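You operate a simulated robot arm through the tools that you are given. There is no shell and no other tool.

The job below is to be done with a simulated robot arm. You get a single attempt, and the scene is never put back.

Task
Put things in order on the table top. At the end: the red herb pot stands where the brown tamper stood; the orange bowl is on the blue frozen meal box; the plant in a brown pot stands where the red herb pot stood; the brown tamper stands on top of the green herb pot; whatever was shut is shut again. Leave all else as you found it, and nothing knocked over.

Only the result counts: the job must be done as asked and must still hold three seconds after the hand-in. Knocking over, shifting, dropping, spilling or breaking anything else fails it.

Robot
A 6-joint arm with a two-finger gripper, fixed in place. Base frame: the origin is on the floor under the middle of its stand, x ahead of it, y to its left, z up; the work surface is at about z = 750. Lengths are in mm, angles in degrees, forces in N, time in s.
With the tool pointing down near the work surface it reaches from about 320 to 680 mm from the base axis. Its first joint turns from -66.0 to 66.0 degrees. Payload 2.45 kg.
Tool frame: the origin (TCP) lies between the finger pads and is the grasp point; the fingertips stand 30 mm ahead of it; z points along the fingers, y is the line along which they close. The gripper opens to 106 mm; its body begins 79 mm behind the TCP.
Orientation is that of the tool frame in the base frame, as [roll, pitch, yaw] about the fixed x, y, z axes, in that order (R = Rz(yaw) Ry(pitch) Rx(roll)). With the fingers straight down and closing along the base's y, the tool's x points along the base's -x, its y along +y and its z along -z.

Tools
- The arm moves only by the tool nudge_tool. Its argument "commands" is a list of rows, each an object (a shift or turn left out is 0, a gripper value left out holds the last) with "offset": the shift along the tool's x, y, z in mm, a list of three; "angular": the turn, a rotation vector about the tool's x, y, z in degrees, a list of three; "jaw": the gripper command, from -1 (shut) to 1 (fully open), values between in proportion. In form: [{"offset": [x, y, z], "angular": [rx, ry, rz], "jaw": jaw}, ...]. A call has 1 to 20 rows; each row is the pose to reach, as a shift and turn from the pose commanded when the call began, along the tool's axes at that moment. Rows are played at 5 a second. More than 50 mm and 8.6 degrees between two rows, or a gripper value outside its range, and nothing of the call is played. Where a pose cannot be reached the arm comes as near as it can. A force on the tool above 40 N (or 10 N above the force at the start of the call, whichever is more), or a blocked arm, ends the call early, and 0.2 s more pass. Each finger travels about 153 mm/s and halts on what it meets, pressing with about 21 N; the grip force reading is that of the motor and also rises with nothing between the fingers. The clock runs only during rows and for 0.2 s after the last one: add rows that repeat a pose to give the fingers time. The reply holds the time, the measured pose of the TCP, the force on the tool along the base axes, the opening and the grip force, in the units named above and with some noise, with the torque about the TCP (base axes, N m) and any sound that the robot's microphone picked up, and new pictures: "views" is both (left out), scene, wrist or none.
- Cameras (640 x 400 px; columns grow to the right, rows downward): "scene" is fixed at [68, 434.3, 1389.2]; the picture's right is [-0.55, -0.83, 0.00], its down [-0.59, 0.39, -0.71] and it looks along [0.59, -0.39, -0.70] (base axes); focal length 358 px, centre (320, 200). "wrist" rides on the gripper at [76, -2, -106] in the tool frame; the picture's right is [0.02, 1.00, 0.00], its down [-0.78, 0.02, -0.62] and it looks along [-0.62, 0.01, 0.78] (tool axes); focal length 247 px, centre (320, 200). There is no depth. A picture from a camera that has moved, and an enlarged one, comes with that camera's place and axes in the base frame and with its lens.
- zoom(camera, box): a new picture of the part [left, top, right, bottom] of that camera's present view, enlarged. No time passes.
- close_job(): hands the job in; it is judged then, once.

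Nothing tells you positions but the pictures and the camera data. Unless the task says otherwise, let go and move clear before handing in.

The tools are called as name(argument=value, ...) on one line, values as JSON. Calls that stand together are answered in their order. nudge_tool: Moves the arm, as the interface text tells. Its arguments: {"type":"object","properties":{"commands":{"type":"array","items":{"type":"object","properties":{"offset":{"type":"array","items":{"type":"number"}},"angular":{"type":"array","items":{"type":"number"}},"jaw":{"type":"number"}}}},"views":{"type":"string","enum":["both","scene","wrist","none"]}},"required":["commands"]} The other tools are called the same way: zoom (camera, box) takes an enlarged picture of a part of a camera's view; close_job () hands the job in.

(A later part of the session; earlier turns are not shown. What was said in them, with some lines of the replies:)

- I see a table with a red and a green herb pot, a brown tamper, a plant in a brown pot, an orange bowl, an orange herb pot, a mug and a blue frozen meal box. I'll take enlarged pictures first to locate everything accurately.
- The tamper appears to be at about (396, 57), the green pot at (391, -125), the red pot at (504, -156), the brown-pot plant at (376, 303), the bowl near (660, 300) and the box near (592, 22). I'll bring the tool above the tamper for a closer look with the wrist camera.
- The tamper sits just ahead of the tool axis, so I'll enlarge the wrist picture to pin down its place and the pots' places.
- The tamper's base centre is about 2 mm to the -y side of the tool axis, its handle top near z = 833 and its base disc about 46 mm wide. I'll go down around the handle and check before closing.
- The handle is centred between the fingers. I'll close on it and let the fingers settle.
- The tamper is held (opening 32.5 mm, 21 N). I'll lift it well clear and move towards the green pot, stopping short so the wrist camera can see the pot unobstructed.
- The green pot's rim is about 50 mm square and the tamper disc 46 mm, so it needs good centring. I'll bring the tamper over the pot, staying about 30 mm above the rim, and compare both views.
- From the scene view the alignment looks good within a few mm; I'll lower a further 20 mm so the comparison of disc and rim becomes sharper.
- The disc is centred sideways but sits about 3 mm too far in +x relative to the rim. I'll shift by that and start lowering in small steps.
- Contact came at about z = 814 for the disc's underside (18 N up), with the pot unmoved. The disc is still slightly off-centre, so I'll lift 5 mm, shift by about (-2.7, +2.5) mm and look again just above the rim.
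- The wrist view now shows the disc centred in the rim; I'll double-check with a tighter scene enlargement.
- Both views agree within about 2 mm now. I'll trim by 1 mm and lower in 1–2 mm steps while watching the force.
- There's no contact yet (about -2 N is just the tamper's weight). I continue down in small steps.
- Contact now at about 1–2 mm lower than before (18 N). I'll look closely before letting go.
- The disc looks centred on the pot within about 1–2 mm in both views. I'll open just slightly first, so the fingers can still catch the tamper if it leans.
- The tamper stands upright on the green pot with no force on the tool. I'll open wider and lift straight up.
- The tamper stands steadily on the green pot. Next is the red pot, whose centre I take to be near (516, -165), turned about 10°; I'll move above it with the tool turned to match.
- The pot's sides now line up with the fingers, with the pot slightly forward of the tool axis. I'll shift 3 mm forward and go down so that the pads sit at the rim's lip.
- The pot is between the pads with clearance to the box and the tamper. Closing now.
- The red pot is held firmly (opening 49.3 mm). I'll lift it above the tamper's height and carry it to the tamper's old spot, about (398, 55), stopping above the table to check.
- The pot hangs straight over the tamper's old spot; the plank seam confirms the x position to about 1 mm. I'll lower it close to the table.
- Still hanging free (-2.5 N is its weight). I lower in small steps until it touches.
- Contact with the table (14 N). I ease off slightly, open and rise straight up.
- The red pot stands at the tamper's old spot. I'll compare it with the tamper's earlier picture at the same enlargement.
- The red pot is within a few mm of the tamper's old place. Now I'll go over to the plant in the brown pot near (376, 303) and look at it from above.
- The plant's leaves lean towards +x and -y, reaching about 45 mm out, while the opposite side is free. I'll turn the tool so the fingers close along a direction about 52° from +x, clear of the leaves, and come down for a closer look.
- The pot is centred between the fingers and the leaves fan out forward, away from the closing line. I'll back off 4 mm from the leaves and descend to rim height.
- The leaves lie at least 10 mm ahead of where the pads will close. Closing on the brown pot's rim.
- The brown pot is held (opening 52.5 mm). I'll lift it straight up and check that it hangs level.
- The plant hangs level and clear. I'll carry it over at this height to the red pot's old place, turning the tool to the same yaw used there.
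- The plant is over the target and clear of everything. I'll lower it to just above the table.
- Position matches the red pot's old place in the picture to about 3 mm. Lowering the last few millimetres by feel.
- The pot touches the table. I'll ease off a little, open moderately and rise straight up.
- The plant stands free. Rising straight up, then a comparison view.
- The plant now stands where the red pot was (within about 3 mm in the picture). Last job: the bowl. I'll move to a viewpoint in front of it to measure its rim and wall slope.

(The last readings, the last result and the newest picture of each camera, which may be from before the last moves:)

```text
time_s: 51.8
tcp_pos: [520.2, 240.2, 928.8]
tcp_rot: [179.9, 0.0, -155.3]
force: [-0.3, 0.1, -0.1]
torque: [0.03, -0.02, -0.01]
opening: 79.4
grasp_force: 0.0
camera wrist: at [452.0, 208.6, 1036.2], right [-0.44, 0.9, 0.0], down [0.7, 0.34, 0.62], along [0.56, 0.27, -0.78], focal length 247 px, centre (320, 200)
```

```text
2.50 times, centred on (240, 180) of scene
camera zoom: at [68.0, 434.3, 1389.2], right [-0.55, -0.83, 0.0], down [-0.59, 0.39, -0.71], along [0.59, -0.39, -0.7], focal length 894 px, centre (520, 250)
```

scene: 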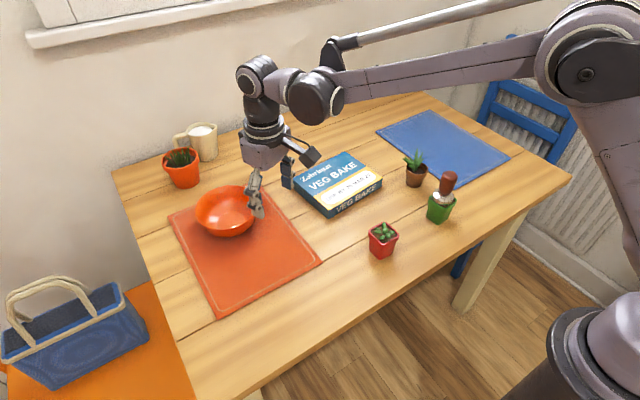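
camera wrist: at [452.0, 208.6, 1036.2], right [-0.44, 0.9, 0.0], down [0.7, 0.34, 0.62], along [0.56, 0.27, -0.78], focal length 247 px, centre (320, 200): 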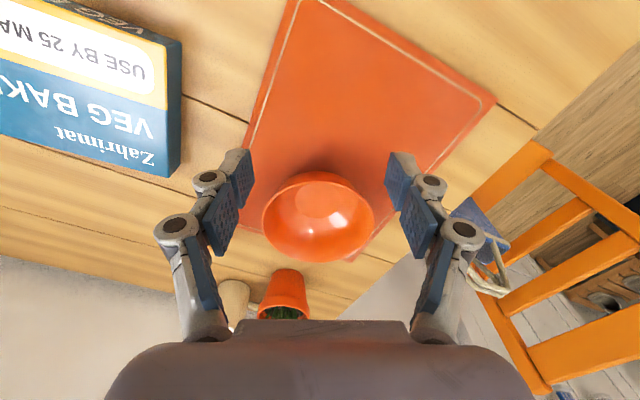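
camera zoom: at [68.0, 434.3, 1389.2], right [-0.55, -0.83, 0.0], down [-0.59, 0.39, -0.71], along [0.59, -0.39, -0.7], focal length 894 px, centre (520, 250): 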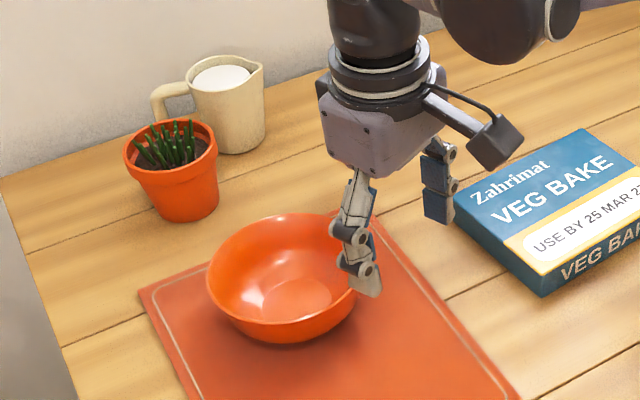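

zoom(camera="wrist", box=[220, 130, 420, 290])

zoom(camera="wrist", box=[0, 0, 200, 190])

zoom(camera="scene", box=[180, 150, 280, 250])

```text
2.50 times, centred on (320, 210) of wrist
camera zoom: at [452.0, 208.6, 1036.2], right [-0.44, 0.9, 0.0], down [0.7, 0.34, 0.62], along [0.56, 0.27, -0.78], focal length 617 px, centre (320, 175)
```

zoom: 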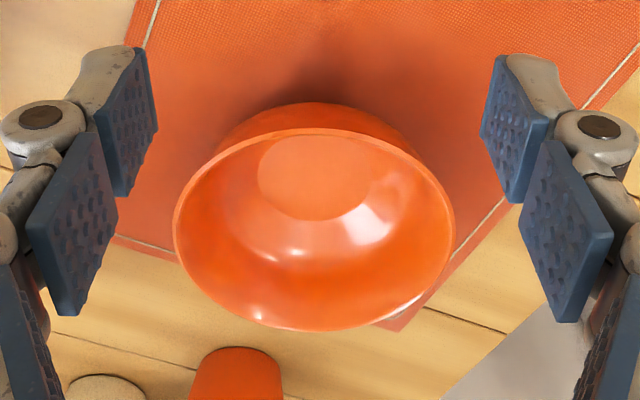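

```text
2.11 times, centred on (100, 95) of wrist
camera zoom: at [452.0, 208.6, 1036.2], right [-0.44, 0.9, 0.0], down [0.7, 0.34, 0.62], along [0.56, 0.27, -0.78], focal length 520 px, centre (783, 421)
```

zoom: 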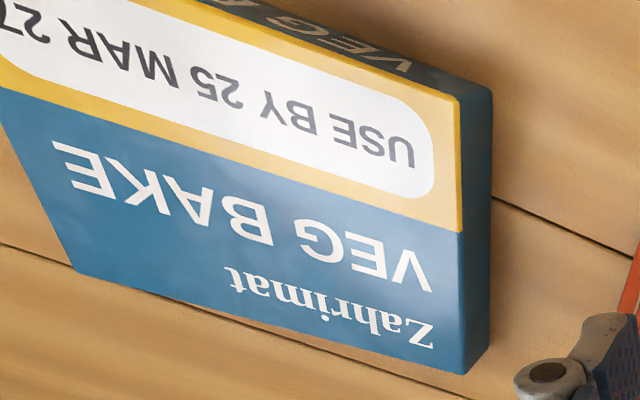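

```text
4.00 times, centred on (230, 200) of scene
camera zoom: at [68.0, 434.3, 1389.2], right [-0.55, -0.83, 0.0], down [-0.59, 0.39, -0.71], along [0.59, -0.39, -0.7], focal length 1430 px, centre (680, 200)
```

zoom: 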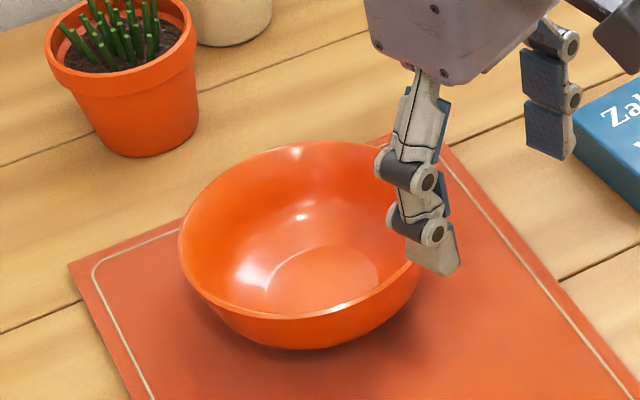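

The bowl's centre is near (655, 301), rim radius about 72 and rim height about z = 810; the box top is near z = 784, centred around (614, 16). The bowl must be pinched at its near rim, so I'll turn the tool by 90° to close along the radial direction.

nudge_tool(commands=[{"angular": [0, 0, 8], "jaw": 0.5}, {"angular": [0, 0, 16]}, {"angular": [0, 0, 24]}, {"angular": [0, 0, 32]}, {"angular": [0, 0, 40]}, {"angular": [0, 0, 48]}, {"angular": [0, 0, 56]}, {"angular": [0, 0, 64]}, {"angular": [0, 0, 72]}, {"angular": [0, 0, 80]}, {"angular": [0, 0, 86]}, {"angular": [0, 0, 89.9]}, {"angular": [0, 0, 89.9]}], views="both")

```text
time_s: 54.6
tcp_pos: [520.0, 239.8, 929.1]
tcp_rot: [-180.0, 0.1, 114.8]
force: [0.9, 0.8, -0.3]
torque: [0.01, -0.01, -0.02]
opening: 79.7
grasp_force: 0.1
camera wrist: at [486.4, 310.1, 1035.5], right [0.9, 0.44, 0.0], down [0.34, -0.7, 0.62], along [0.27, -0.56, -0.78], focal length 247 px, centre (320, 200)
```

scene: 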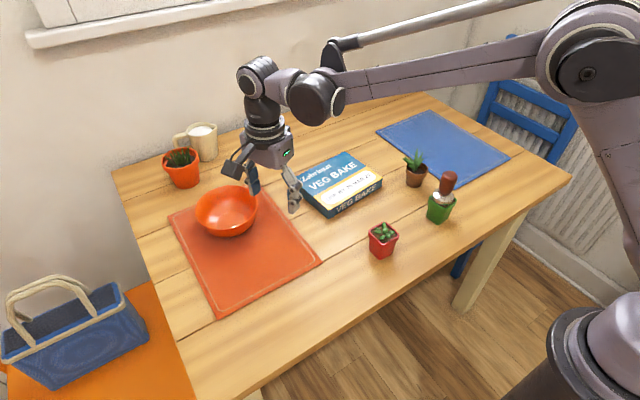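
wrist: 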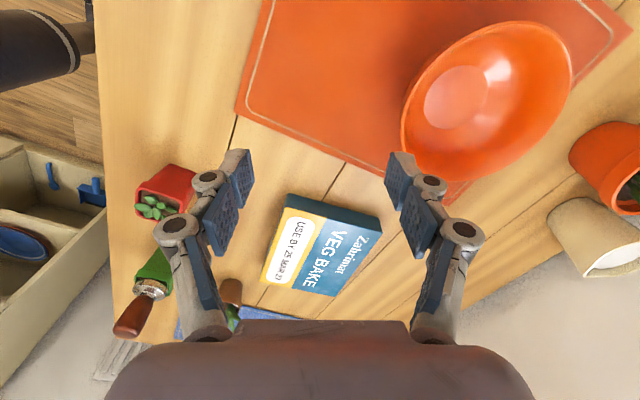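

The tool now closes along the radial direction. I'll tilt it 18° to match the bowl's wall and go to a position above the near rim.

nudge_tool(commands=[{"offset": [0, 8, 2], "angular": [-4, 0, 0], "jaw": 0.5}, {"offset": [0, 20, 8], "angular": [-8, 0, 0]}, {"offset": [-0.5, 35, 18], "angular": [-12, 0, 0]}, {"offset": [-0.7, 46, 30], "angular": [-16, 0, 0]}, {"offset": [-0.7, 51.5, 39], "angular": [-18, 0, 0]}, {"offset": [-0.7, 51.5, 39], "angular": [-18, 0, 0]}], views="both")

zoom(camera="scene", box=[170, 120, 320, 260])

zoom(camera="wrist", box=[200, 40, 500, 260])

```text
time_s: 56.0
tcp_pos: [566.8, 261.9, 887.4]
tcp_rot: [161.9, 0.0, 114.8]
force: [-0.4, -0.1, 0.0]
torque: [0.01, 0.02, 0.01]
opening: 79.8
grasp_force: 0.1
camera wrist: at [503.6, 317.0, 990.0], right [0.85, 0.42, 0.31], down [0.17, -0.79, 0.6], along [0.49, -0.46, -0.74], focal length 247 px, centre (320, 200)
```

scene: 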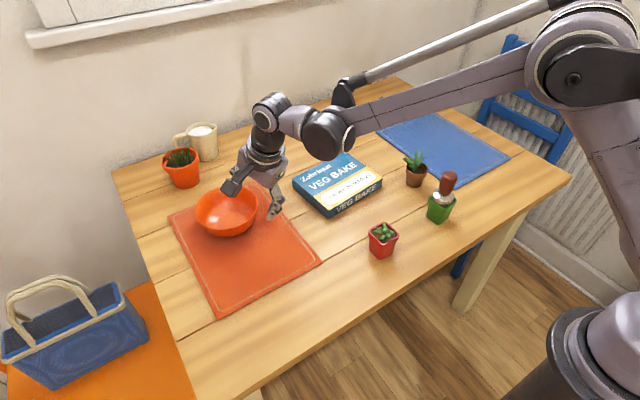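
wrist: 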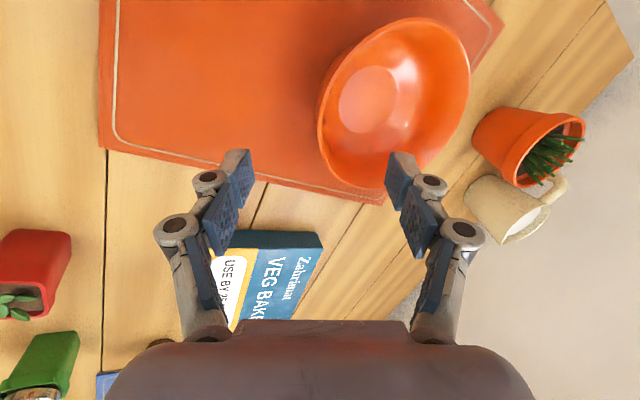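

```text
2.86 times, centred on (245, 190) of scene
camera zoom: at [68.0, 434.3, 1389.2], right [-0.55, -0.83, 0.0], down [-0.59, 0.39, -0.71], along [0.59, -0.39, -0.7], focal length 1021 px, centre (534, 229)
```

zoom: 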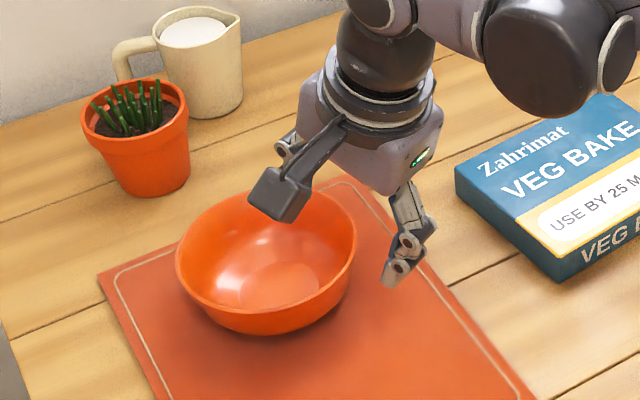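

```text
1.82 times, centred on (350, 150) of wrist
camera zoom: at [503.6, 317.0, 990.0], right [0.85, 0.42, 0.31], down [0.17, -0.79, 0.6], along [0.49, -0.46, -0.74], focal length 449 px, centre (266, 291)
```

zoom: 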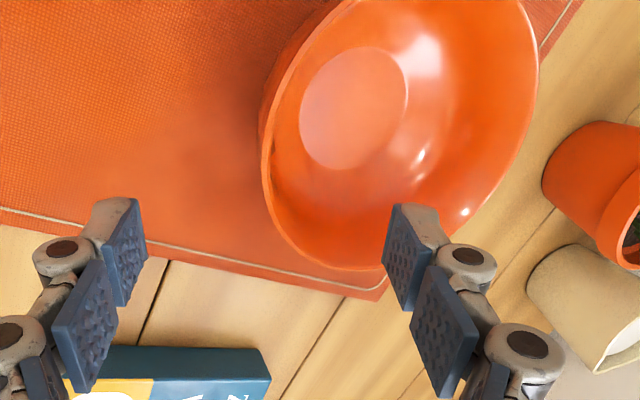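

The bowl's rim model matches this view to about 1 mm: the rim point lies straight ahead on the tool axis, about 85 mm away. I'll advance 50 mm and look again.

nudge_tool(commands=[{"offset": [0, 0, 12], "jaw": 0.5}, {"offset": [0, 0, 25]}, {"offset": [0, 0, 38]}, {"offset": [0, 0, 50]}, {"offset": [0, 0, 50]}], views="both")

zoom(camera="scene", box=[170, 120, 320, 260])

zoom(camera="wrist", box=[200, 60, 500, 280])

```text
time_s: 57.2
tcp_pos: [581.2, 267.9, 840.4]
tcp_rot: [162.0, 0.0, 114.8]
force: [0.6, 0.3, 0.2]
torque: [0.01, -0.03, 0.0]
opening: 79.5
grasp_force: 0.0
camera wrist: at [517.1, 324.6, 941.9], right [0.85, 0.42, 0.31], down [0.17, -0.79, 0.6], along [0.49, -0.46, -0.74], focal length 247 px, centre (320, 200)
```

scene: 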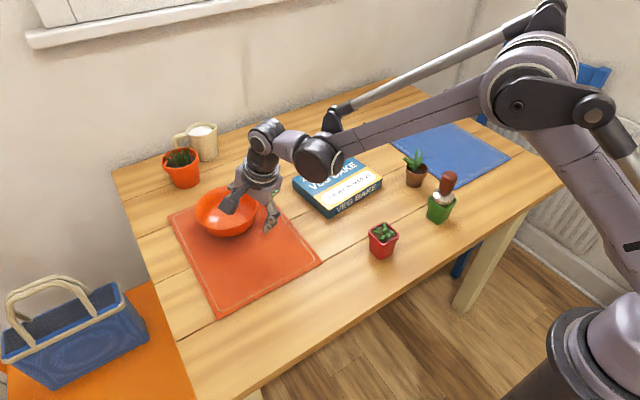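
wrist: 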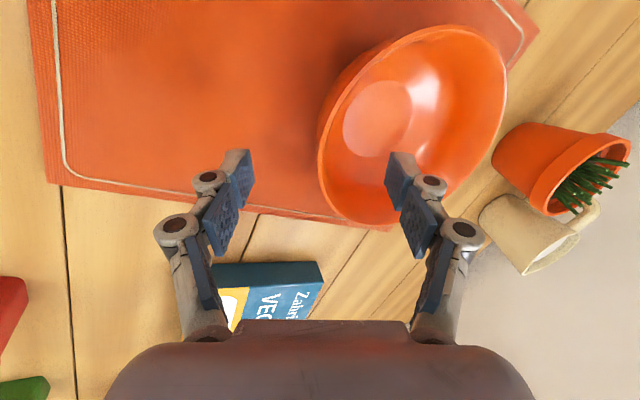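

```text
2.86 times, centred on (245, 190) of scene
camera zoom: at [68.0, 434.3, 1389.2], right [-0.55, -0.83, 0.0], down [-0.59, 0.39, -0.71], along [0.59, -0.39, -0.7], focal length 1021 px, centre (534, 229)
```

zoom: 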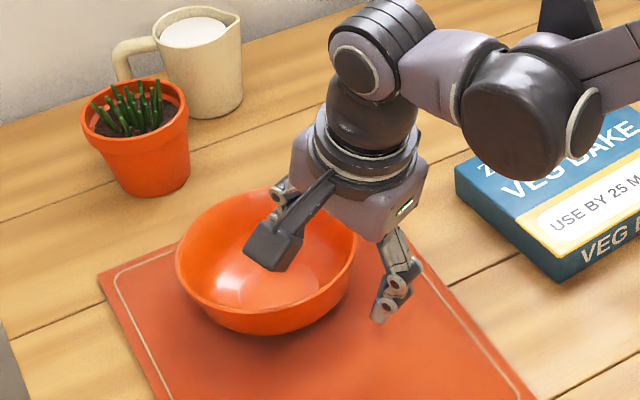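

```text
1.82 times, centred on (350, 170) of wrist
camera zoom: at [517.1, 324.6, 941.9], right [0.85, 0.42, 0.31], down [0.17, -0.79, 0.6], along [0.49, -0.46, -0.74], focal length 449 px, centre (266, 254)
```

zoom: 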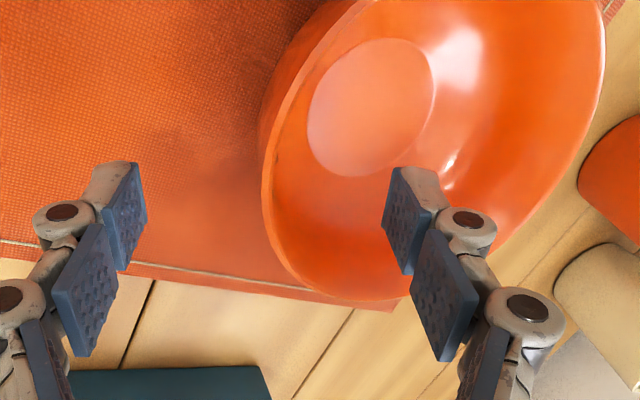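

Everything is on track; I'll advance the final 30 mm so the fingers straddle the rim.

nudge_tool(commands=[{"offset": [0, 0, 10], "jaw": 0.5}, {"offset": [0, 0, 20]}, {"offset": [0, 0, 30]}, {"offset": [0, 0, 30]}], views="both")

zoom(camera="wrist", box=[200, 60, 500, 280])

zoom(camera="scene", box=[170, 140, 320, 260])

```text
time_s: 58.2
tcp_pos: [588.3, 271.8, 812.0]
tcp_rot: [161.9, 0.0, 114.7]
force: [0.0, -0.5, 0.0]
torque: [0.02, 0.01, -0.02]
opening: 79.3
grasp_force: 0.0
camera wrist: at [524.8, 328.7, 913.5], right [0.85, 0.42, 0.31], down [0.17, -0.79, 0.6], along [0.49, -0.46, -0.74], focal length 247 px, centre (320, 200)
```

scene: 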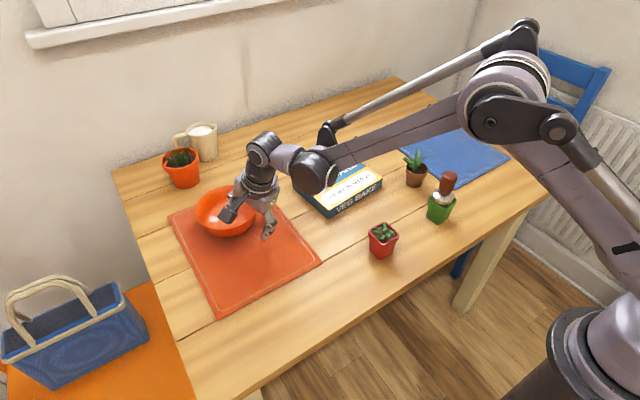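
wrist: 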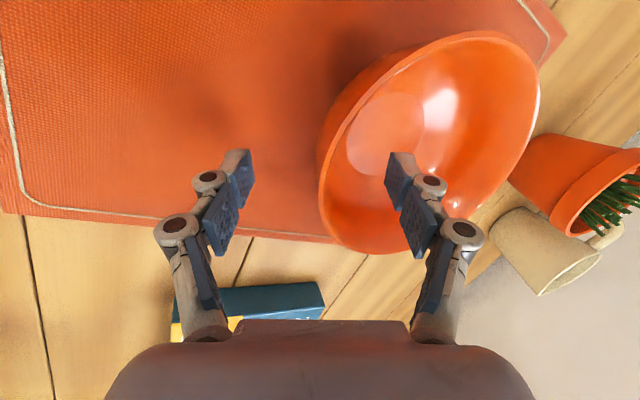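

```text
1.82 times, centred on (350, 170) of wrist
camera zoom: at [524.8, 328.7, 913.5], right [0.85, 0.42, 0.31], down [0.17, -0.79, 0.6], along [0.49, -0.46, -0.74], focal length 449 px, centre (266, 254)
```

zoom: 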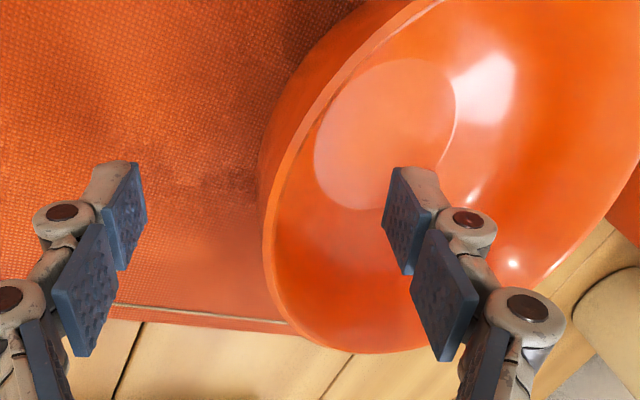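

```text
3.33 times, centred on (245, 200) of scene
camera zoom: at [68.0, 434.3, 1389.2], right [-0.55, -0.83, 0.0], down [-0.59, 0.39, -0.71], along [0.59, -0.39, -0.7], focal length 1192 px, centre (570, 200)
```

zoom: 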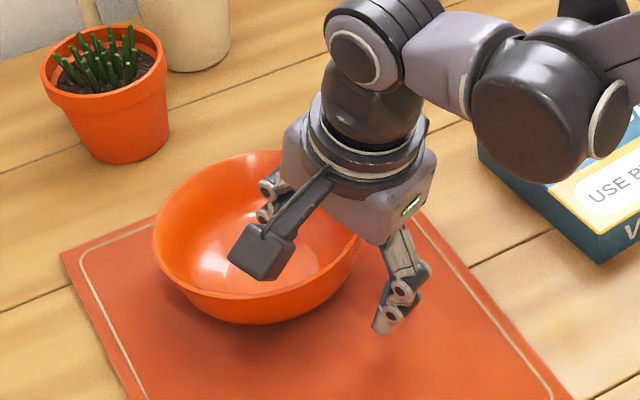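

The rim lies midway between the pads. I'll close gradually.

nudge_tool(commands=[{"jaw": 0.0}, {"jaw": -0.4}, {"jaw": -0.7}, {"jaw": -0.85}, {"jaw": -1}, {"jaw": -1}, {"jaw": -1}], views="both")

zoom(camera="wrist", box=[200, 60, 500, 280])

zoom(camera="scene", box=[170, 140, 320, 260])

```text
time_s: 59.8
tcp_pos: [587.8, 272.1, 813.7]
tcp_rot: [162.0, -0.1, 114.7]
force: [-0.2, -1.2, 0.5]
torque: [-0.07, 0.08, 0.03]
opening: 6.1
grasp_force: 20.4
camera wrist: at [524.8, 328.5, 913.7], right [0.85, 0.42, 0.31], down [0.17, -0.79, 0.6], along [0.49, -0.46, -0.74], focal length 247 px, centre (320, 200)
```

scene: 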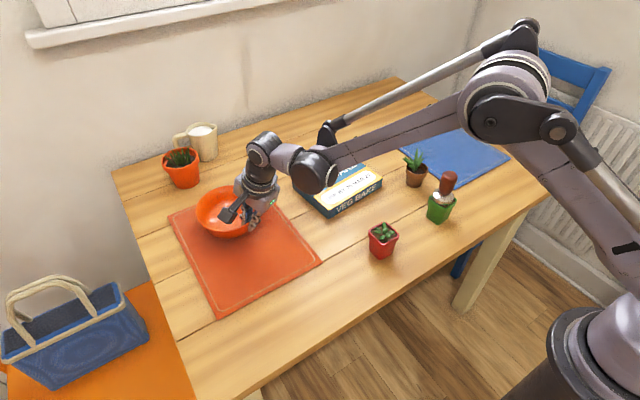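
wrist: 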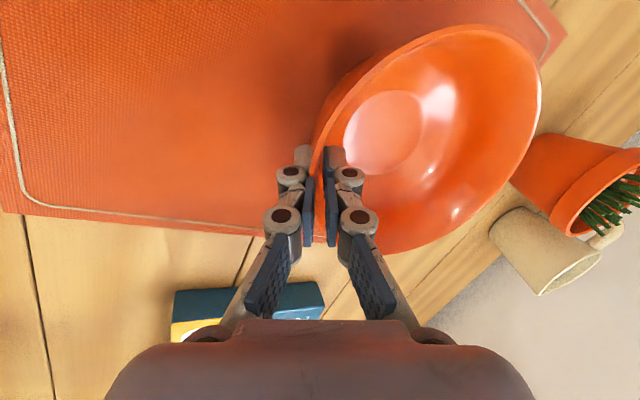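

```text
1.82 times, centred on (350, 170) of wrist
camera zoom: at [524.8, 328.5, 913.7], right [0.85, 0.42, 0.31], down [0.17, -0.79, 0.6], along [0.49, -0.46, -0.74], focal length 449 px, centre (266, 254)
```

zoom: 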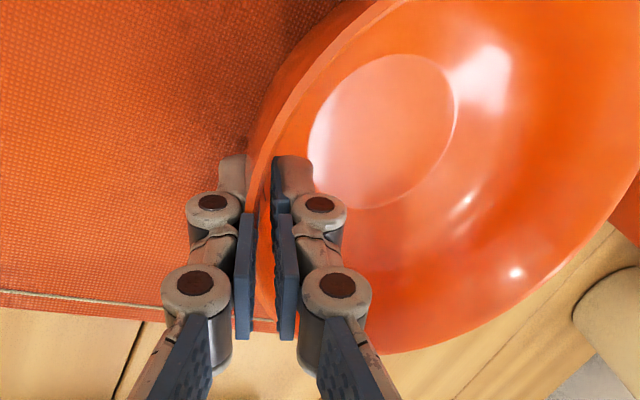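

```text
3.33 times, centred on (245, 200) of scene
camera zoom: at [68.0, 434.2, 1389.2], right [-0.55, -0.83, 0.0], down [-0.59, 0.39, -0.71], along [0.59, -0.39, -0.7], focal length 1192 px, centre (570, 200)
```

zoom: 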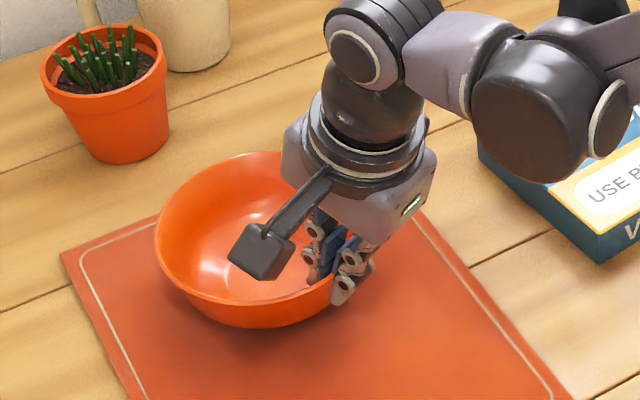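

The rim is pinched (opening 6.1 mm, 20 N). I'll lift 40 mm gently and check how the bowl hangs.

nudge_tool(commands=[{"offset": [0, 0.9, -2.9], "jaw": -1}, {"offset": [0, 2.5, -7.6]}, {"offset": [0, 4.9, -15.2]}, {"offset": [0, 8, -24.7]}, {"offset": [0, 10.8, -33.3]}, {"offset": [0, 12.4, -38]}, {"offset": [0, 12.4, -38]}, {"offset": [0, 12.4, -38]}], views="both")

zoom(camera="wrist", box=[200, 60, 500, 280])

zoom(camera="scene", box=[170, 130, 320, 250])

```text
time_s: 61.6
tcp_pos: [588.5, 270.8, 851.3]
tcp_rot: [161.9, 0.0, 114.9]
force: [-0.3, 0.3, -3.7]
torque: [-0.1, 0.14, 0.02]
opening: 5.9
grasp_force: 21.0
camera wrist: at [525.9, 327.3, 954.1], right [0.85, 0.42, 0.31], down [0.17, -0.79, 0.6], along [0.49, -0.46, -0.74], focal length 247 px, centre (320, 200)
```

scene: 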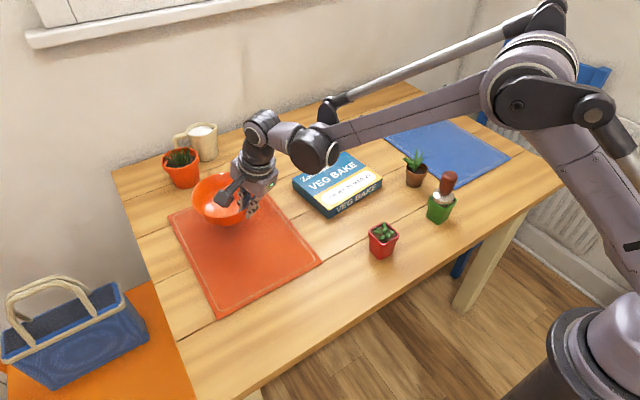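
wrist: 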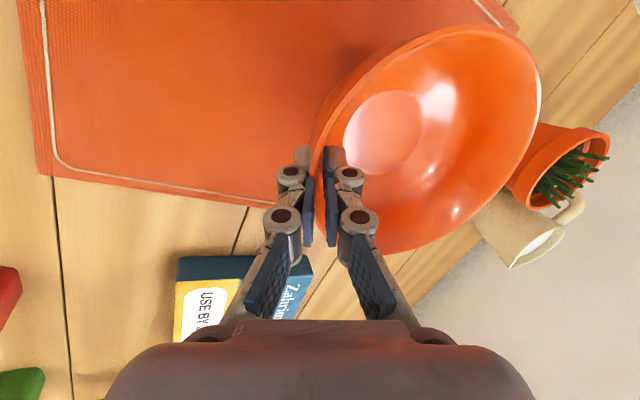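

```text
1.82 times, centred on (350, 170) of wrist
camera zoom: at [525.9, 327.3, 954.1], right [0.85, 0.42, 0.31], down [0.17, -0.79, 0.6], along [0.49, -0.46, -0.74], focal length 449 px, centre (266, 254)
```

zoom: 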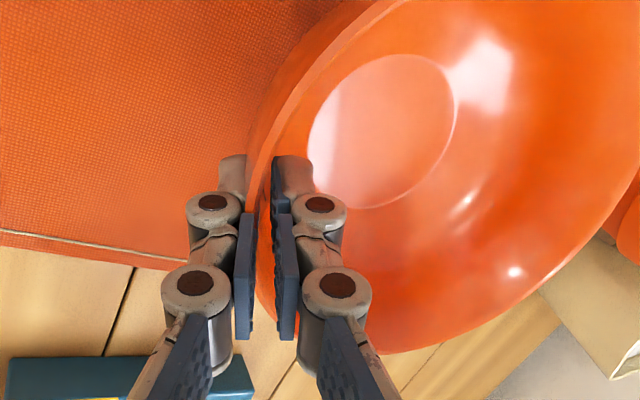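

```text
3.33 times, centred on (245, 190) of scene
camera zoom: at [68.0, 434.3, 1389.2], right [-0.55, -0.83, 0.0], down [-0.59, 0.39, -0.71], along [0.59, -0.39, -0.7], focal length 1192 px, centre (570, 233)
```

zoom: 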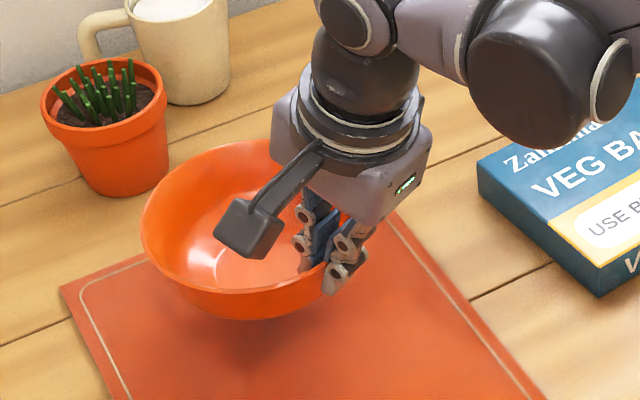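

The bowl hangs level without drooping (3.7 N, so about 0.35 kg). I'll raise it 50 mm more and carry it over the box, turning with the arm.

nudge_tool(commands=[{"offset": [0, 5, -15], "jaw": -1}, {"offset": [0, 10.5, -32]}, {"offset": [0, 15.5, -47.6]}, {"offset": [-8.5, 9.9, -49.4], "angular": [0, -0.31, 0.94]}, {"offset": [-25.5, -1.4, -53.1], "angular": [0, -0.92, 2.82]}, {"offset": [-46.8, -15.5, -57.7], "angular": [0, -1.68, 5.17]}, {"offset": [-70.2, -31.1, -62.7], "angular": [0, -2.52, 7.75]}, {"offset": [-93.5, -46.6, -67.8], "angular": [0, -3.36, 10.34]}, {"offset": [-116.9, -62.1, -72.8], "angular": [0, -4.2, 12.92]}, {"offset": [-140.3, -77.6, -77.8], "angular": [0, -5.04, 15.5]}, {"offset": [-163.7, -93.1, -82.9], "angular": [0, -5.88, 18.09]}, {"offset": [-185, -107.3, -87.4], "angular": [0, -6.64, 20.44]}, {"offset": [-202, -118.5, -91.1], "angular": [0, -7.25, 22.32]}, {"offset": [-212.6, -125.6, -93.4], "angular": [0, -7.63, 23.49]}, {"offset": [-212.6, -125.6, -93.4], "angular": [0, -7.63, 23.49]}], views="both")

zoom(camera="scene", box=[260, 90, 420, 250])

zoom(camera="wrist", box=[200, 0, 600, 320])

```text
time_s: 64.8
tcp_pos: [543.4, 18.2, 901.7]
tcp_rot: [162.0, 0.0, 90.0]
force: [-0.4, -0.3, -2.6]
torque: [-0.02, 0.13, 0.02]
opening: 5.9
grasp_force: 21.0
camera wrist: at [509.2, 95.5, 1003.5], right [0.95, 0.02, 0.31], down [-0.18, -0.78, 0.6], along [0.26, -0.62, -0.74], focal length 247 px, centre (320, 200)
```

scene: 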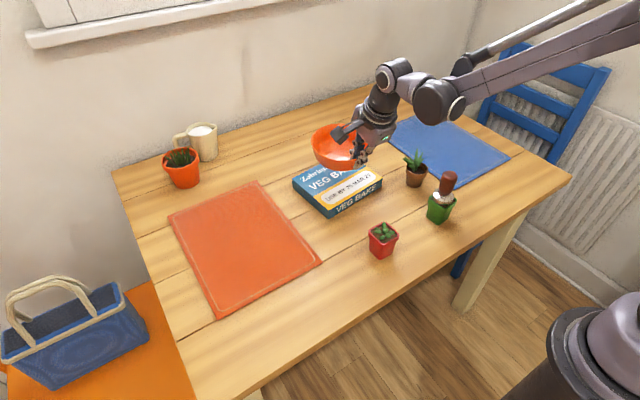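
wrist: 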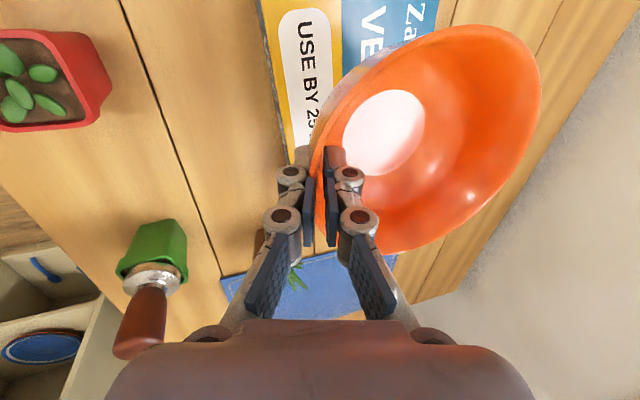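

```text
2.50 times, centred on (340, 170) of scene
camera zoom: at [68.0, 434.2, 1389.2], right [-0.55, -0.83, 0.0], down [-0.59, 0.39, -0.71], along [0.59, -0.39, -0.7], focal length 894 px, centre (270, 275)
```

zoom: 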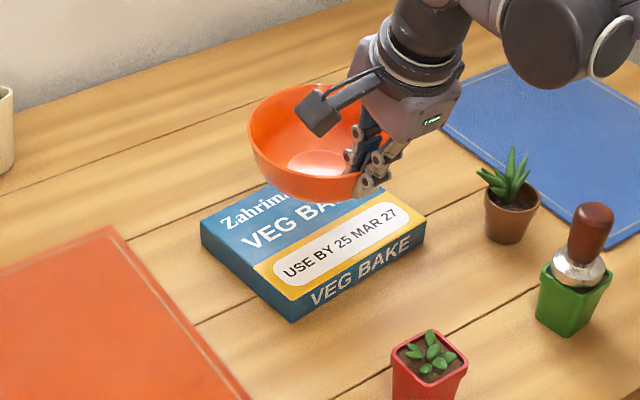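

```text
1.25 times, centred on (400, 160) of wrist
camera zoom: at [509.2, 95.5, 1003.5], right [0.95, 0.02, 0.31], down [-0.18, -0.78, 0.6], along [0.26, -0.62, -0.74], focal length 309 px, centre (220, 250)
```

zoom: 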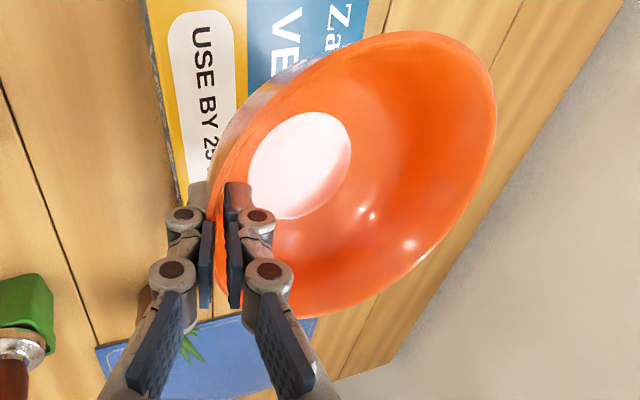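

The bowl hangs over the middle of the box. I'll lower it to just above the box top.

nudge_tool(commands=[{"offset": [0, -3.1, 9.5], "jaw": -1}, {"offset": [0, -6.8, 20.9]}, {"offset": [0, -10.5, 32.3]}, {"offset": [0, -13.6, 41.8]}, {"offset": [0, -15.1, 46.6]}, {"offset": [0, -15.5, 47.6]}, {"offset": [0, -15.5, 47.6]}], views="both")

zoom(camera="scene", box=[270, 120, 410, 230])

```text
time_s: 66.4
tcp_pos: [542.8, 17.2, 853.6]
tcp_rot: [162.0, 0.1, 90.2]
force: [-0.1, 0.0, -2.1]
torque: [-0.01, 0.11, -0.02]
opening: 6.0
grasp_force: 21.4
camera wrist: at [508.7, 94.5, 954.5], right [0.95, 0.02, 0.31], down [-0.18, -0.78, 0.6], along [0.26, -0.62, -0.74], focal length 247 px, centre (320, 200)
```

scene: 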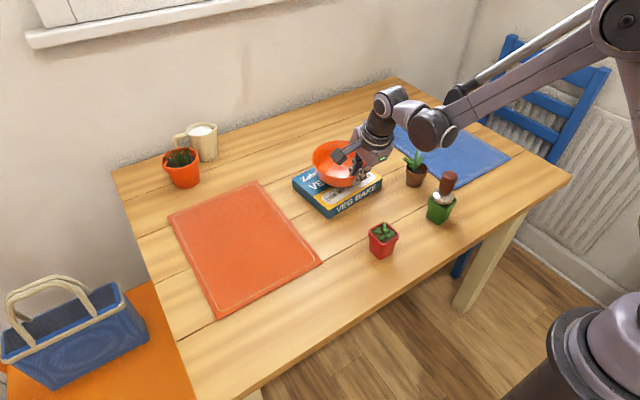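
wrist: 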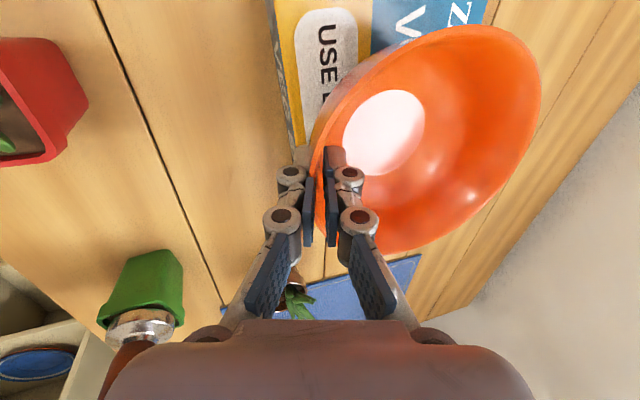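

```text
3.64 times, centred on (340, 175) of scene
camera zoom: at [68.0, 434.3, 1389.2], right [-0.55, -0.83, 0.0], down [-0.59, 0.39, -0.71], along [0.59, -0.39, -0.7], focal length 1300 px, centre (247, 291)
```

zoom: 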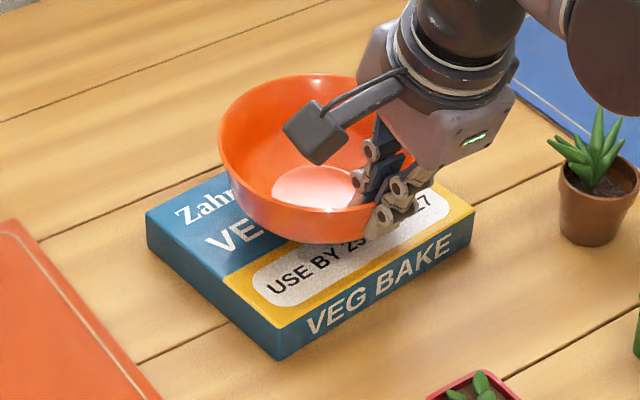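

Still hanging free. Lowering in small steps to feel contact with the box.

nudge_tool(commands=[{"offset": [0, -0.6, 1.9], "jaw": -1}, {"offset": [0, -1.1, 3.3]}, {"offset": [0, -1.4, 4.3]}, {"offset": [0, -1.4, 4.3]}], views="none")

```text
time_s: 67.4
tcp_pos: [543.2, 16.3, 849.1]
tcp_rot: [162.0, -0.1, 90.1]
force: [-0.1, -0.7, -2.7]
torque: [0.0, 0.16, -0.01]
opening: 6.0
grasp_force: 21.1
```

nudge_tool(commands=[{"offset": [0, -0.4, 1.2], "jaw": -1}, {"offset": [0, -0.6, 1.9]}, {"offset": [0, -0.6, 1.9]}], views="none")

```text
time_s: 68.2
tcp_pos: [543.2, 16.6, 847.9]
tcp_rot: [162.0, 0.0, 90.0]
force: [-0.2, -0.2, -2.5]
torque: [-0.01, 0.18, 0.02]
opening: 5.8
grasp_force: 21.0
```

nudge_tool(commands=[{"offset": [0, -0.25, 0.75], "jaw": -1}, {"offset": [0, -0.5, 1.5]}, {"offset": [0, -0.5, 1.5]}], views="none")

zoom(camera="scene", box=[290, 140, 390, 220])

```text
time_s: 69.0
tcp_pos: [543.8, 15.9, 845.6]
tcp_rot: [162.0, 0.0, 90.1]
force: [0.4, -0.2, -2.4]
torque: [0.02, 0.16, 0.0]
opening: 6.1
grasp_force: 21.0
```

```text
5.00 times, centred on (340, 180) of scene
camera zoom: at [68.0, 434.3, 1389.2], right [-0.55, -0.83, 0.0], down [-0.59, 0.39, -0.71], along [0.59, -0.39, -0.7], focal length 1787 px, centre (220, 300)
```

zoom: 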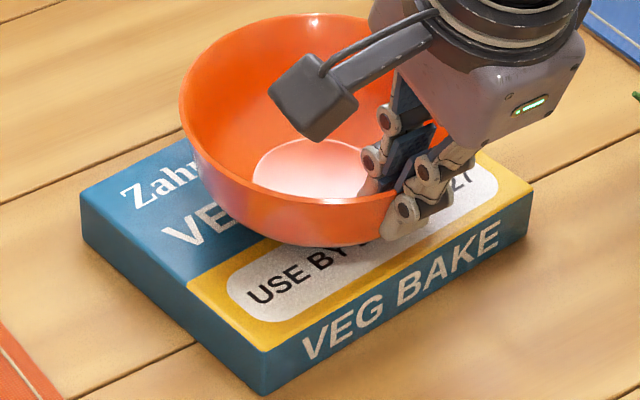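

nudge_tool(commands=[{"offset": [0, -0.25, 0.75], "jaw": -1}, {"offset": [0, -0.5, 1.5]}, {"offset": [0, -0.5, 1.5]}], views="none")

```text
time_s: 69.8
tcp_pos: [544.1, 15.7, 844.2]
tcp_rot: [162.1, -0.1, 89.9]
force: [1.1, 0.3, -2.0]
torque: [-0.02, 0.12, -0.01]
opening: 5.8
grasp_force: 21.2
```

nudge_tool(commands=[{"offset": [0, -0.2, 0.6], "jaw": -1}, {"offset": [0, -0.35, 1.1]}, {"offset": [0, -0.35, 1.1]}], views="none")

```text
time_s: 70.6
tcp_pos: [544.0, 15.6, 841.3]
tcp_rot: [161.9, 0.1, 90.1]
force: [-0.1, 0.1, -2.0]
torque: [0.0, 0.14, 0.01]
opening: 6.1
grasp_force: 20.5
```

nudge_tool(commands=[{"offset": [0, -0.2, 0.6], "jaw": -1}, {"offset": [0, -0.4, 1.2]}, {"offset": [0, -0.4, 1.2]}], views="none")

zoom(camera="scene", box=[290, 140, 390, 220])

```text
time_s: 71.4
tcp_pos: [543.2, 14.5, 841.5]
tcp_rot: [161.9, 0.0, 90.0]
force: [-0.3, -0.6, -1.8]
torque: [-0.02, 0.16, 0.02]
opening: 6.0
grasp_force: 21.1
```

```text
5.00 times, centred on (340, 180) of scene
camera zoom: at [68.0, 434.3, 1389.2], right [-0.55, -0.83, 0.0], down [-0.59, 0.39, -0.71], along [0.59, -0.39, -0.7], focal length 1787 px, centre (220, 300)
```

zoom: 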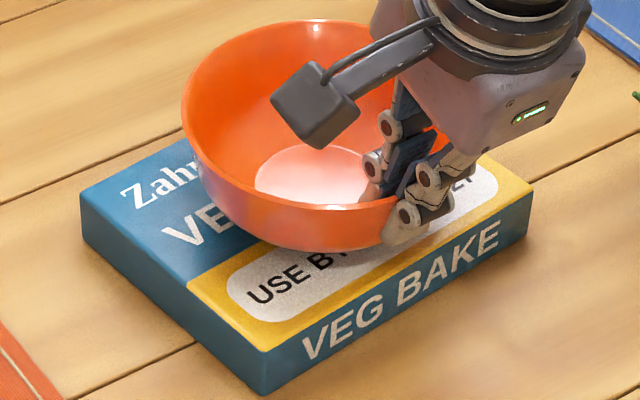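

nudge_tool(commands=[{"offset": [0, -0.25, 0.75], "jaw": -1}, {"offset": [0, -0.5, 1.5]}, {"offset": [0, -0.5, 1.5]}], views="none")

```text
time_s: 72.2
tcp_pos: [544.3, 16.4, 839.8]
tcp_rot: [162.0, 0.0, 90.0]
force: [-5.6, -1.2, 10.6]
torque: [-0.01, 0.03, -0.03]
opening: 5.7
grasp_force: 20.8
```

Contact with the box (about 13 N change). I ease off slightly and open the fingers gradually.

nudge_tool(commands=[{"offset": [0, 0.15, -0.45], "jaw": -1}, {"offset": [0, 0.15, -0.45], "jaw": -0.8}, {"offset": [0, 0.15, -0.45], "jaw": -0.6}, {"offset": [0, 0.15, -0.45], "jaw": -0.4}, {"offset": [0, 0.15, -0.45], "jaw": -0.2}, {"offset": [0, 0.15, -0.45], "jaw": -0.2}], views="both")

zoom(camera="scene", box=[290, 140, 390, 220])

zoom(camera="wrist", box=[200, 0, 560, 280])

```text
time_s: 73.6
tcp_pos: [544.0, 16.2, 839.1]
tcp_rot: [162.1, 0.0, 90.1]
force: [-0.8, -0.1, -0.7]
torque: [-0.03, 0.02, 0.0]
opening: 42.5
grasp_force: 0.1
camera wrist: at [508.9, 93.6, 941.6], right [0.95, 0.02, 0.31], down [-0.18, -0.78, 0.6], along [0.26, -0.62, -0.74], focal length 247 px, centre (320, 200)
```

scene: 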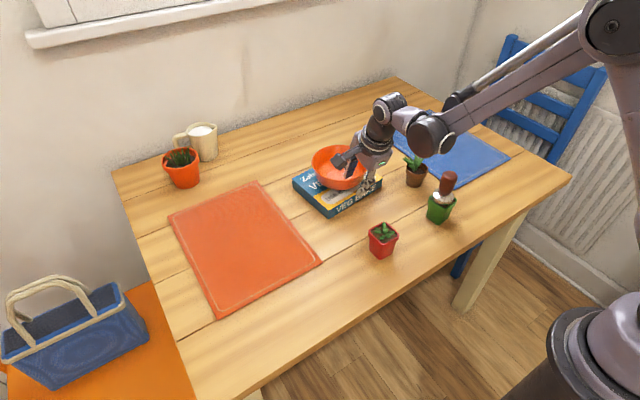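
wrist: 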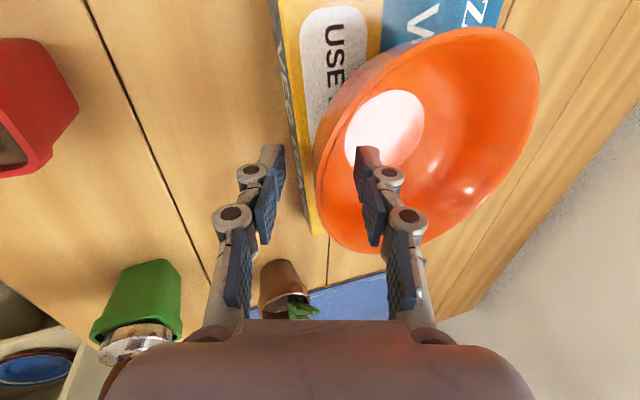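

```text
5.00 times, centred on (340, 180) of scene
camera zoom: at [68.0, 434.3, 1389.2], right [-0.55, -0.83, 0.0], down [-0.59, 0.39, -0.71], along [0.59, -0.39, -0.7], focal length 1787 px, centre (220, 300)
```

zoom: 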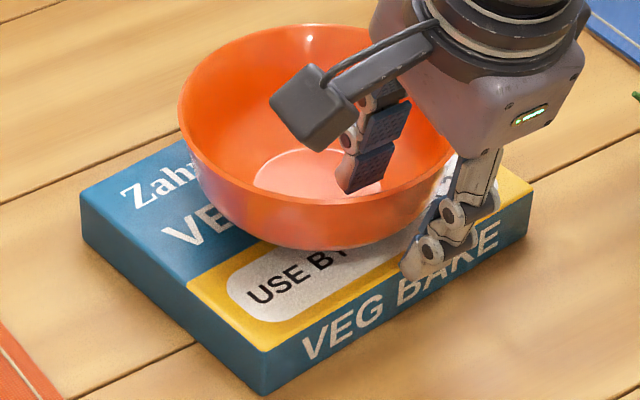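

```text
1.43 times, centred on (380, 140) of wrist
camera zoom: at [508.9, 93.6, 941.6], right [0.95, 0.02, 0.31], down [-0.18, -0.78, 0.6], along [0.26, -0.62, -0.74], focal length 353 px, centre (234, 286)
```

zoom: 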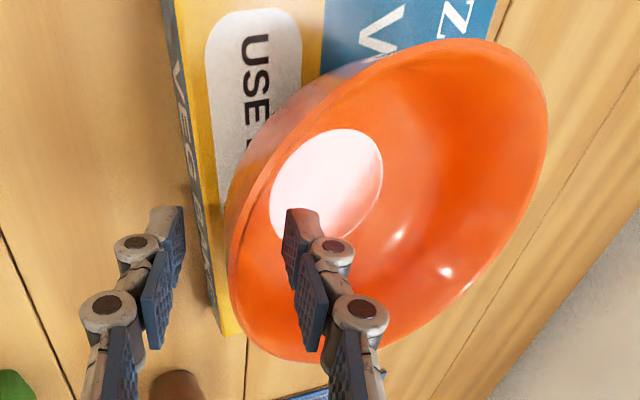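

The bowl rests on the box with no force on the tool. I'll withdraw along the tool's own axis so the fingers stay clear of the rim.

nudge_tool(commands=[{"offset": [0, 0, -10], "jaw": -0.2}, {"offset": [0, 0, -25]}, {"offset": [0, 0, -45]}, {"offset": [0, 0, -70]}, {"offset": [0, 0, -95]}, {"offset": [0, 0, -115]}, {"offset": [0, 0, -125]}, {"offset": [0, 0, -125]}], views="both")

zoom(camera="scene", box=[280, 130, 480, 270])

```text
time_s: 75.4
tcp_pos: [503.9, 16.5, 958.9]
tcp_rot: [162.0, 0.0, 90.1]
force: [0.7, 0.8, 0.6]
torque: [-0.02, 0.0, -0.04]
opening: 42.3
grasp_force: 0.1
camera wrist: at [470.1, 94.1, 1061.1], right [0.95, 0.02, 0.31], down [-0.18, -0.78, 0.6], along [0.26, -0.62, -0.74], focal length 247 px, centre (320, 200)
```

scene: 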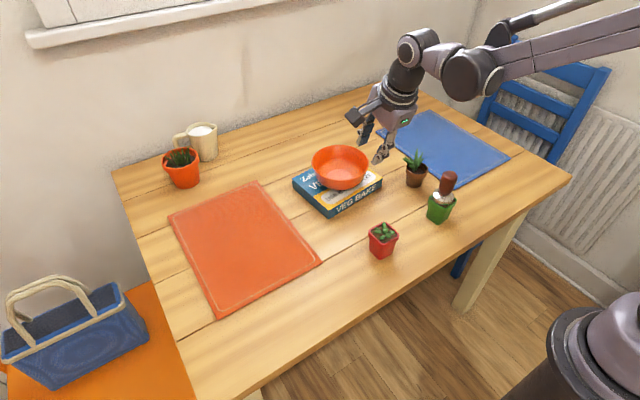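
wrist: 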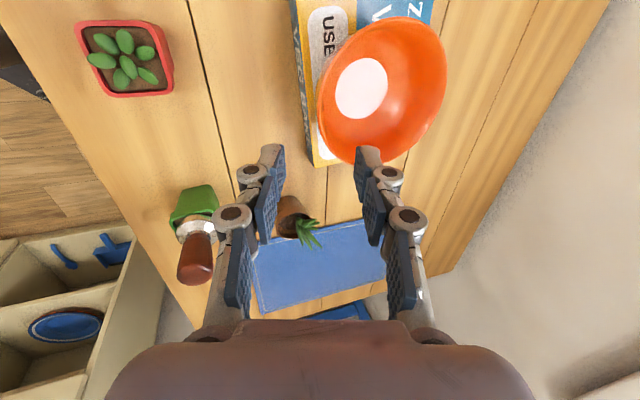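

```text
2.86 times, centred on (380, 200) of scene
camera zoom: at [68.0, 434.3, 1389.2], right [-0.55, -0.83, 0.0], down [-0.59, 0.39, -0.71], along [0.59, -0.39, -0.7], focal length 1021 px, centre (149, 200)
```

zoom: 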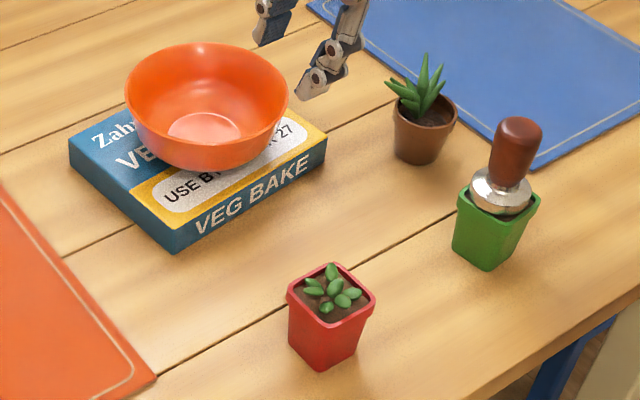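

All four placements look right. I'll move the tool a bit higher and clear, let a few seconds pass, and check everything once more in close-up.

nudge_tool(commands=[{"offset": [0, 4, -12], "jaw": -0.2}, {"offset": [0, 10, -30]}, {"offset": [0, 16, -48]}, {"offset": [0, 18, -55]}, {"offset": [0, 18, -55]}, {"offset": [0, 18, -55]}, {"offset": [0, 18, -55]}, {"offset": [0, 18, -55]}, {"offset": [0, 18, -55]}, {"offset": [0, 18, -55]}, {"offset": [0, 18, -55]}, {"offset": [0, 18, -55]}, {"offset": [0, 18, -55]}, {"offset": [0, 18, -55]}, {"offset": [0, 18, -55]}], views="both")

zoom(camera="scene", box=[395, 140, 475, 230])

zoom(camera="scene", box=[280, 130, 400, 230])

zoom(camera="scene", box=[340, 180, 480, 270])

```text
time_s: 78.6
tcp_pos: [504.9, 17.4, 1017.0]
tcp_rot: [162.0, 0.0, 90.0]
force: [-0.1, -0.1, -0.4]
torque: [-0.02, -0.01, 0.0]
opening: 42.3
grasp_force: 0.1
camera wrist: at [470.1, 93.6, 1117.8], right [0.95, 0.02, 0.31], down [-0.18, -0.78, 0.6], along [0.26, -0.62, -0.74], focal length 247 px, centre (320, 200)
```

scene: 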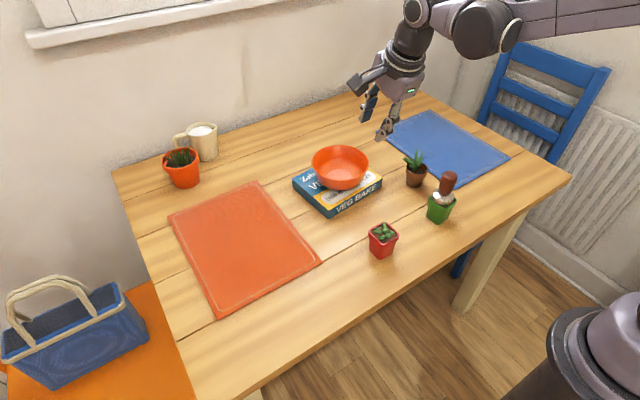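
wrist: 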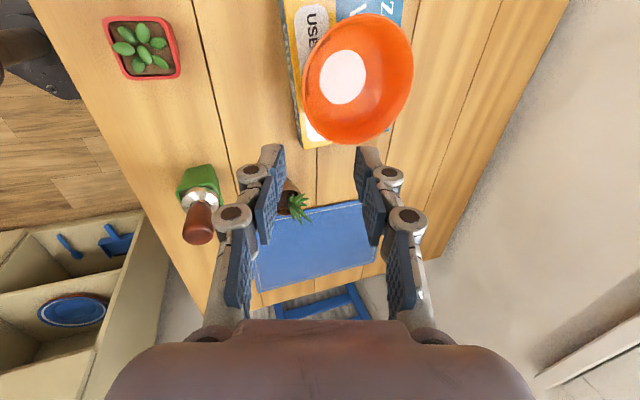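

```text
4.44 times, centred on (435, 185) of scene
camera zoom: at [68.0, 434.3, 1389.2], right [-0.55, -0.83, 0.0], down [-0.59, 0.39, -0.71], along [0.59, -0.39, -0.7], focal length 1589 px, centre (-191, 267)
```

zoom: 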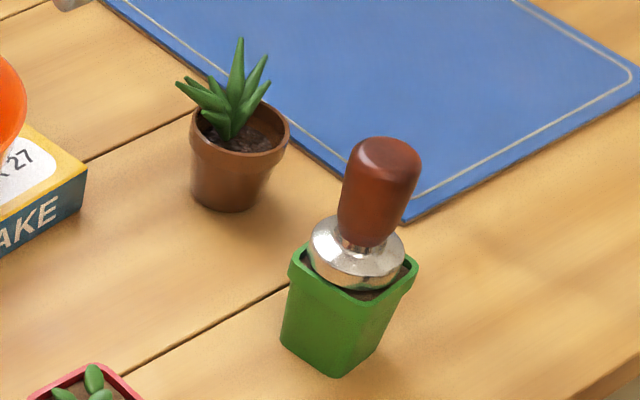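

```text
4.00 times, centred on (340, 180) of scene
camera zoom: at [68.0, 434.3, 1389.2], right [-0.55, -0.83, 0.0], down [-0.59, 0.39, -0.71], along [0.59, -0.39, -0.7], focal length 1430 px, centre (240, 280)
```

zoom: 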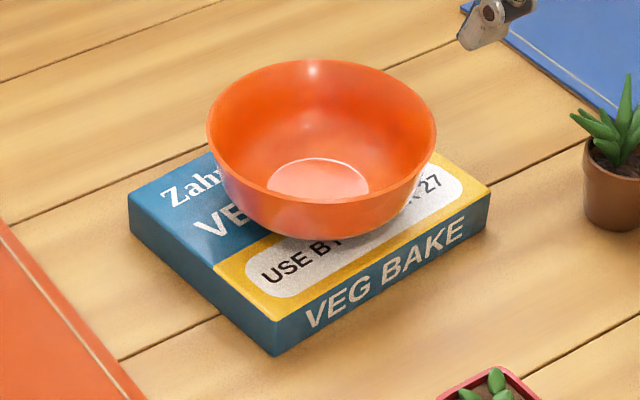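

```text
4.44 times, centred on (410, 225) of scene
camera zoom: at [68.0, 434.3, 1389.2], right [-0.55, -0.83, 0.0], down [-0.59, 0.39, -0.71], along [0.59, -0.39, -0.7], focal length 1589 px, centre (-80, 89)
```

zoom: 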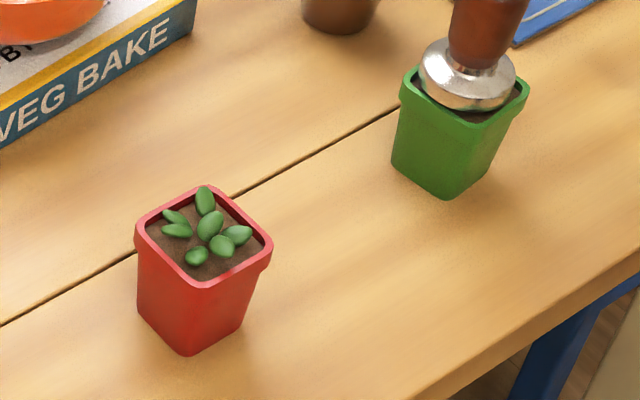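

All four items are where they were asked for. The tamper stands upright on the green pot, the red pot is at the tamper's old spot, the plant is at the red pot's old spot, and the bowl sits level on the box. The other objects look unmoved, I opened nothing that was shut, and the gripper is empty and clear, so I'm handing in.

close_job()

```text
The job is handed in.
```

I've handed the job in, and all four items were where you asked in the last pictures. No verdict came back, only confirmation that it was received.

- **Tamper:** it stands upright on the green herb pot. Its base is about as wide as the pot's rim, and it stayed put for the rest of the job.
- **Red herb pot:** it stands where the tamper stood, about 3–4 mm off by my estimate from the pictures.
- **Plant in the brown pot:** it stands where the red pot stood, about 3 mm off by the same kind of estimate. It is turned from its original facing, because I rotated it on the way.
- **Orange bowl:** it sits level near the middle of the blue frozen meal box.

I opened nothing, so there was nothing to shut again. Nothing else looked shifted or knocked over. The gripper was empty and raised clear of everything when I handed in.
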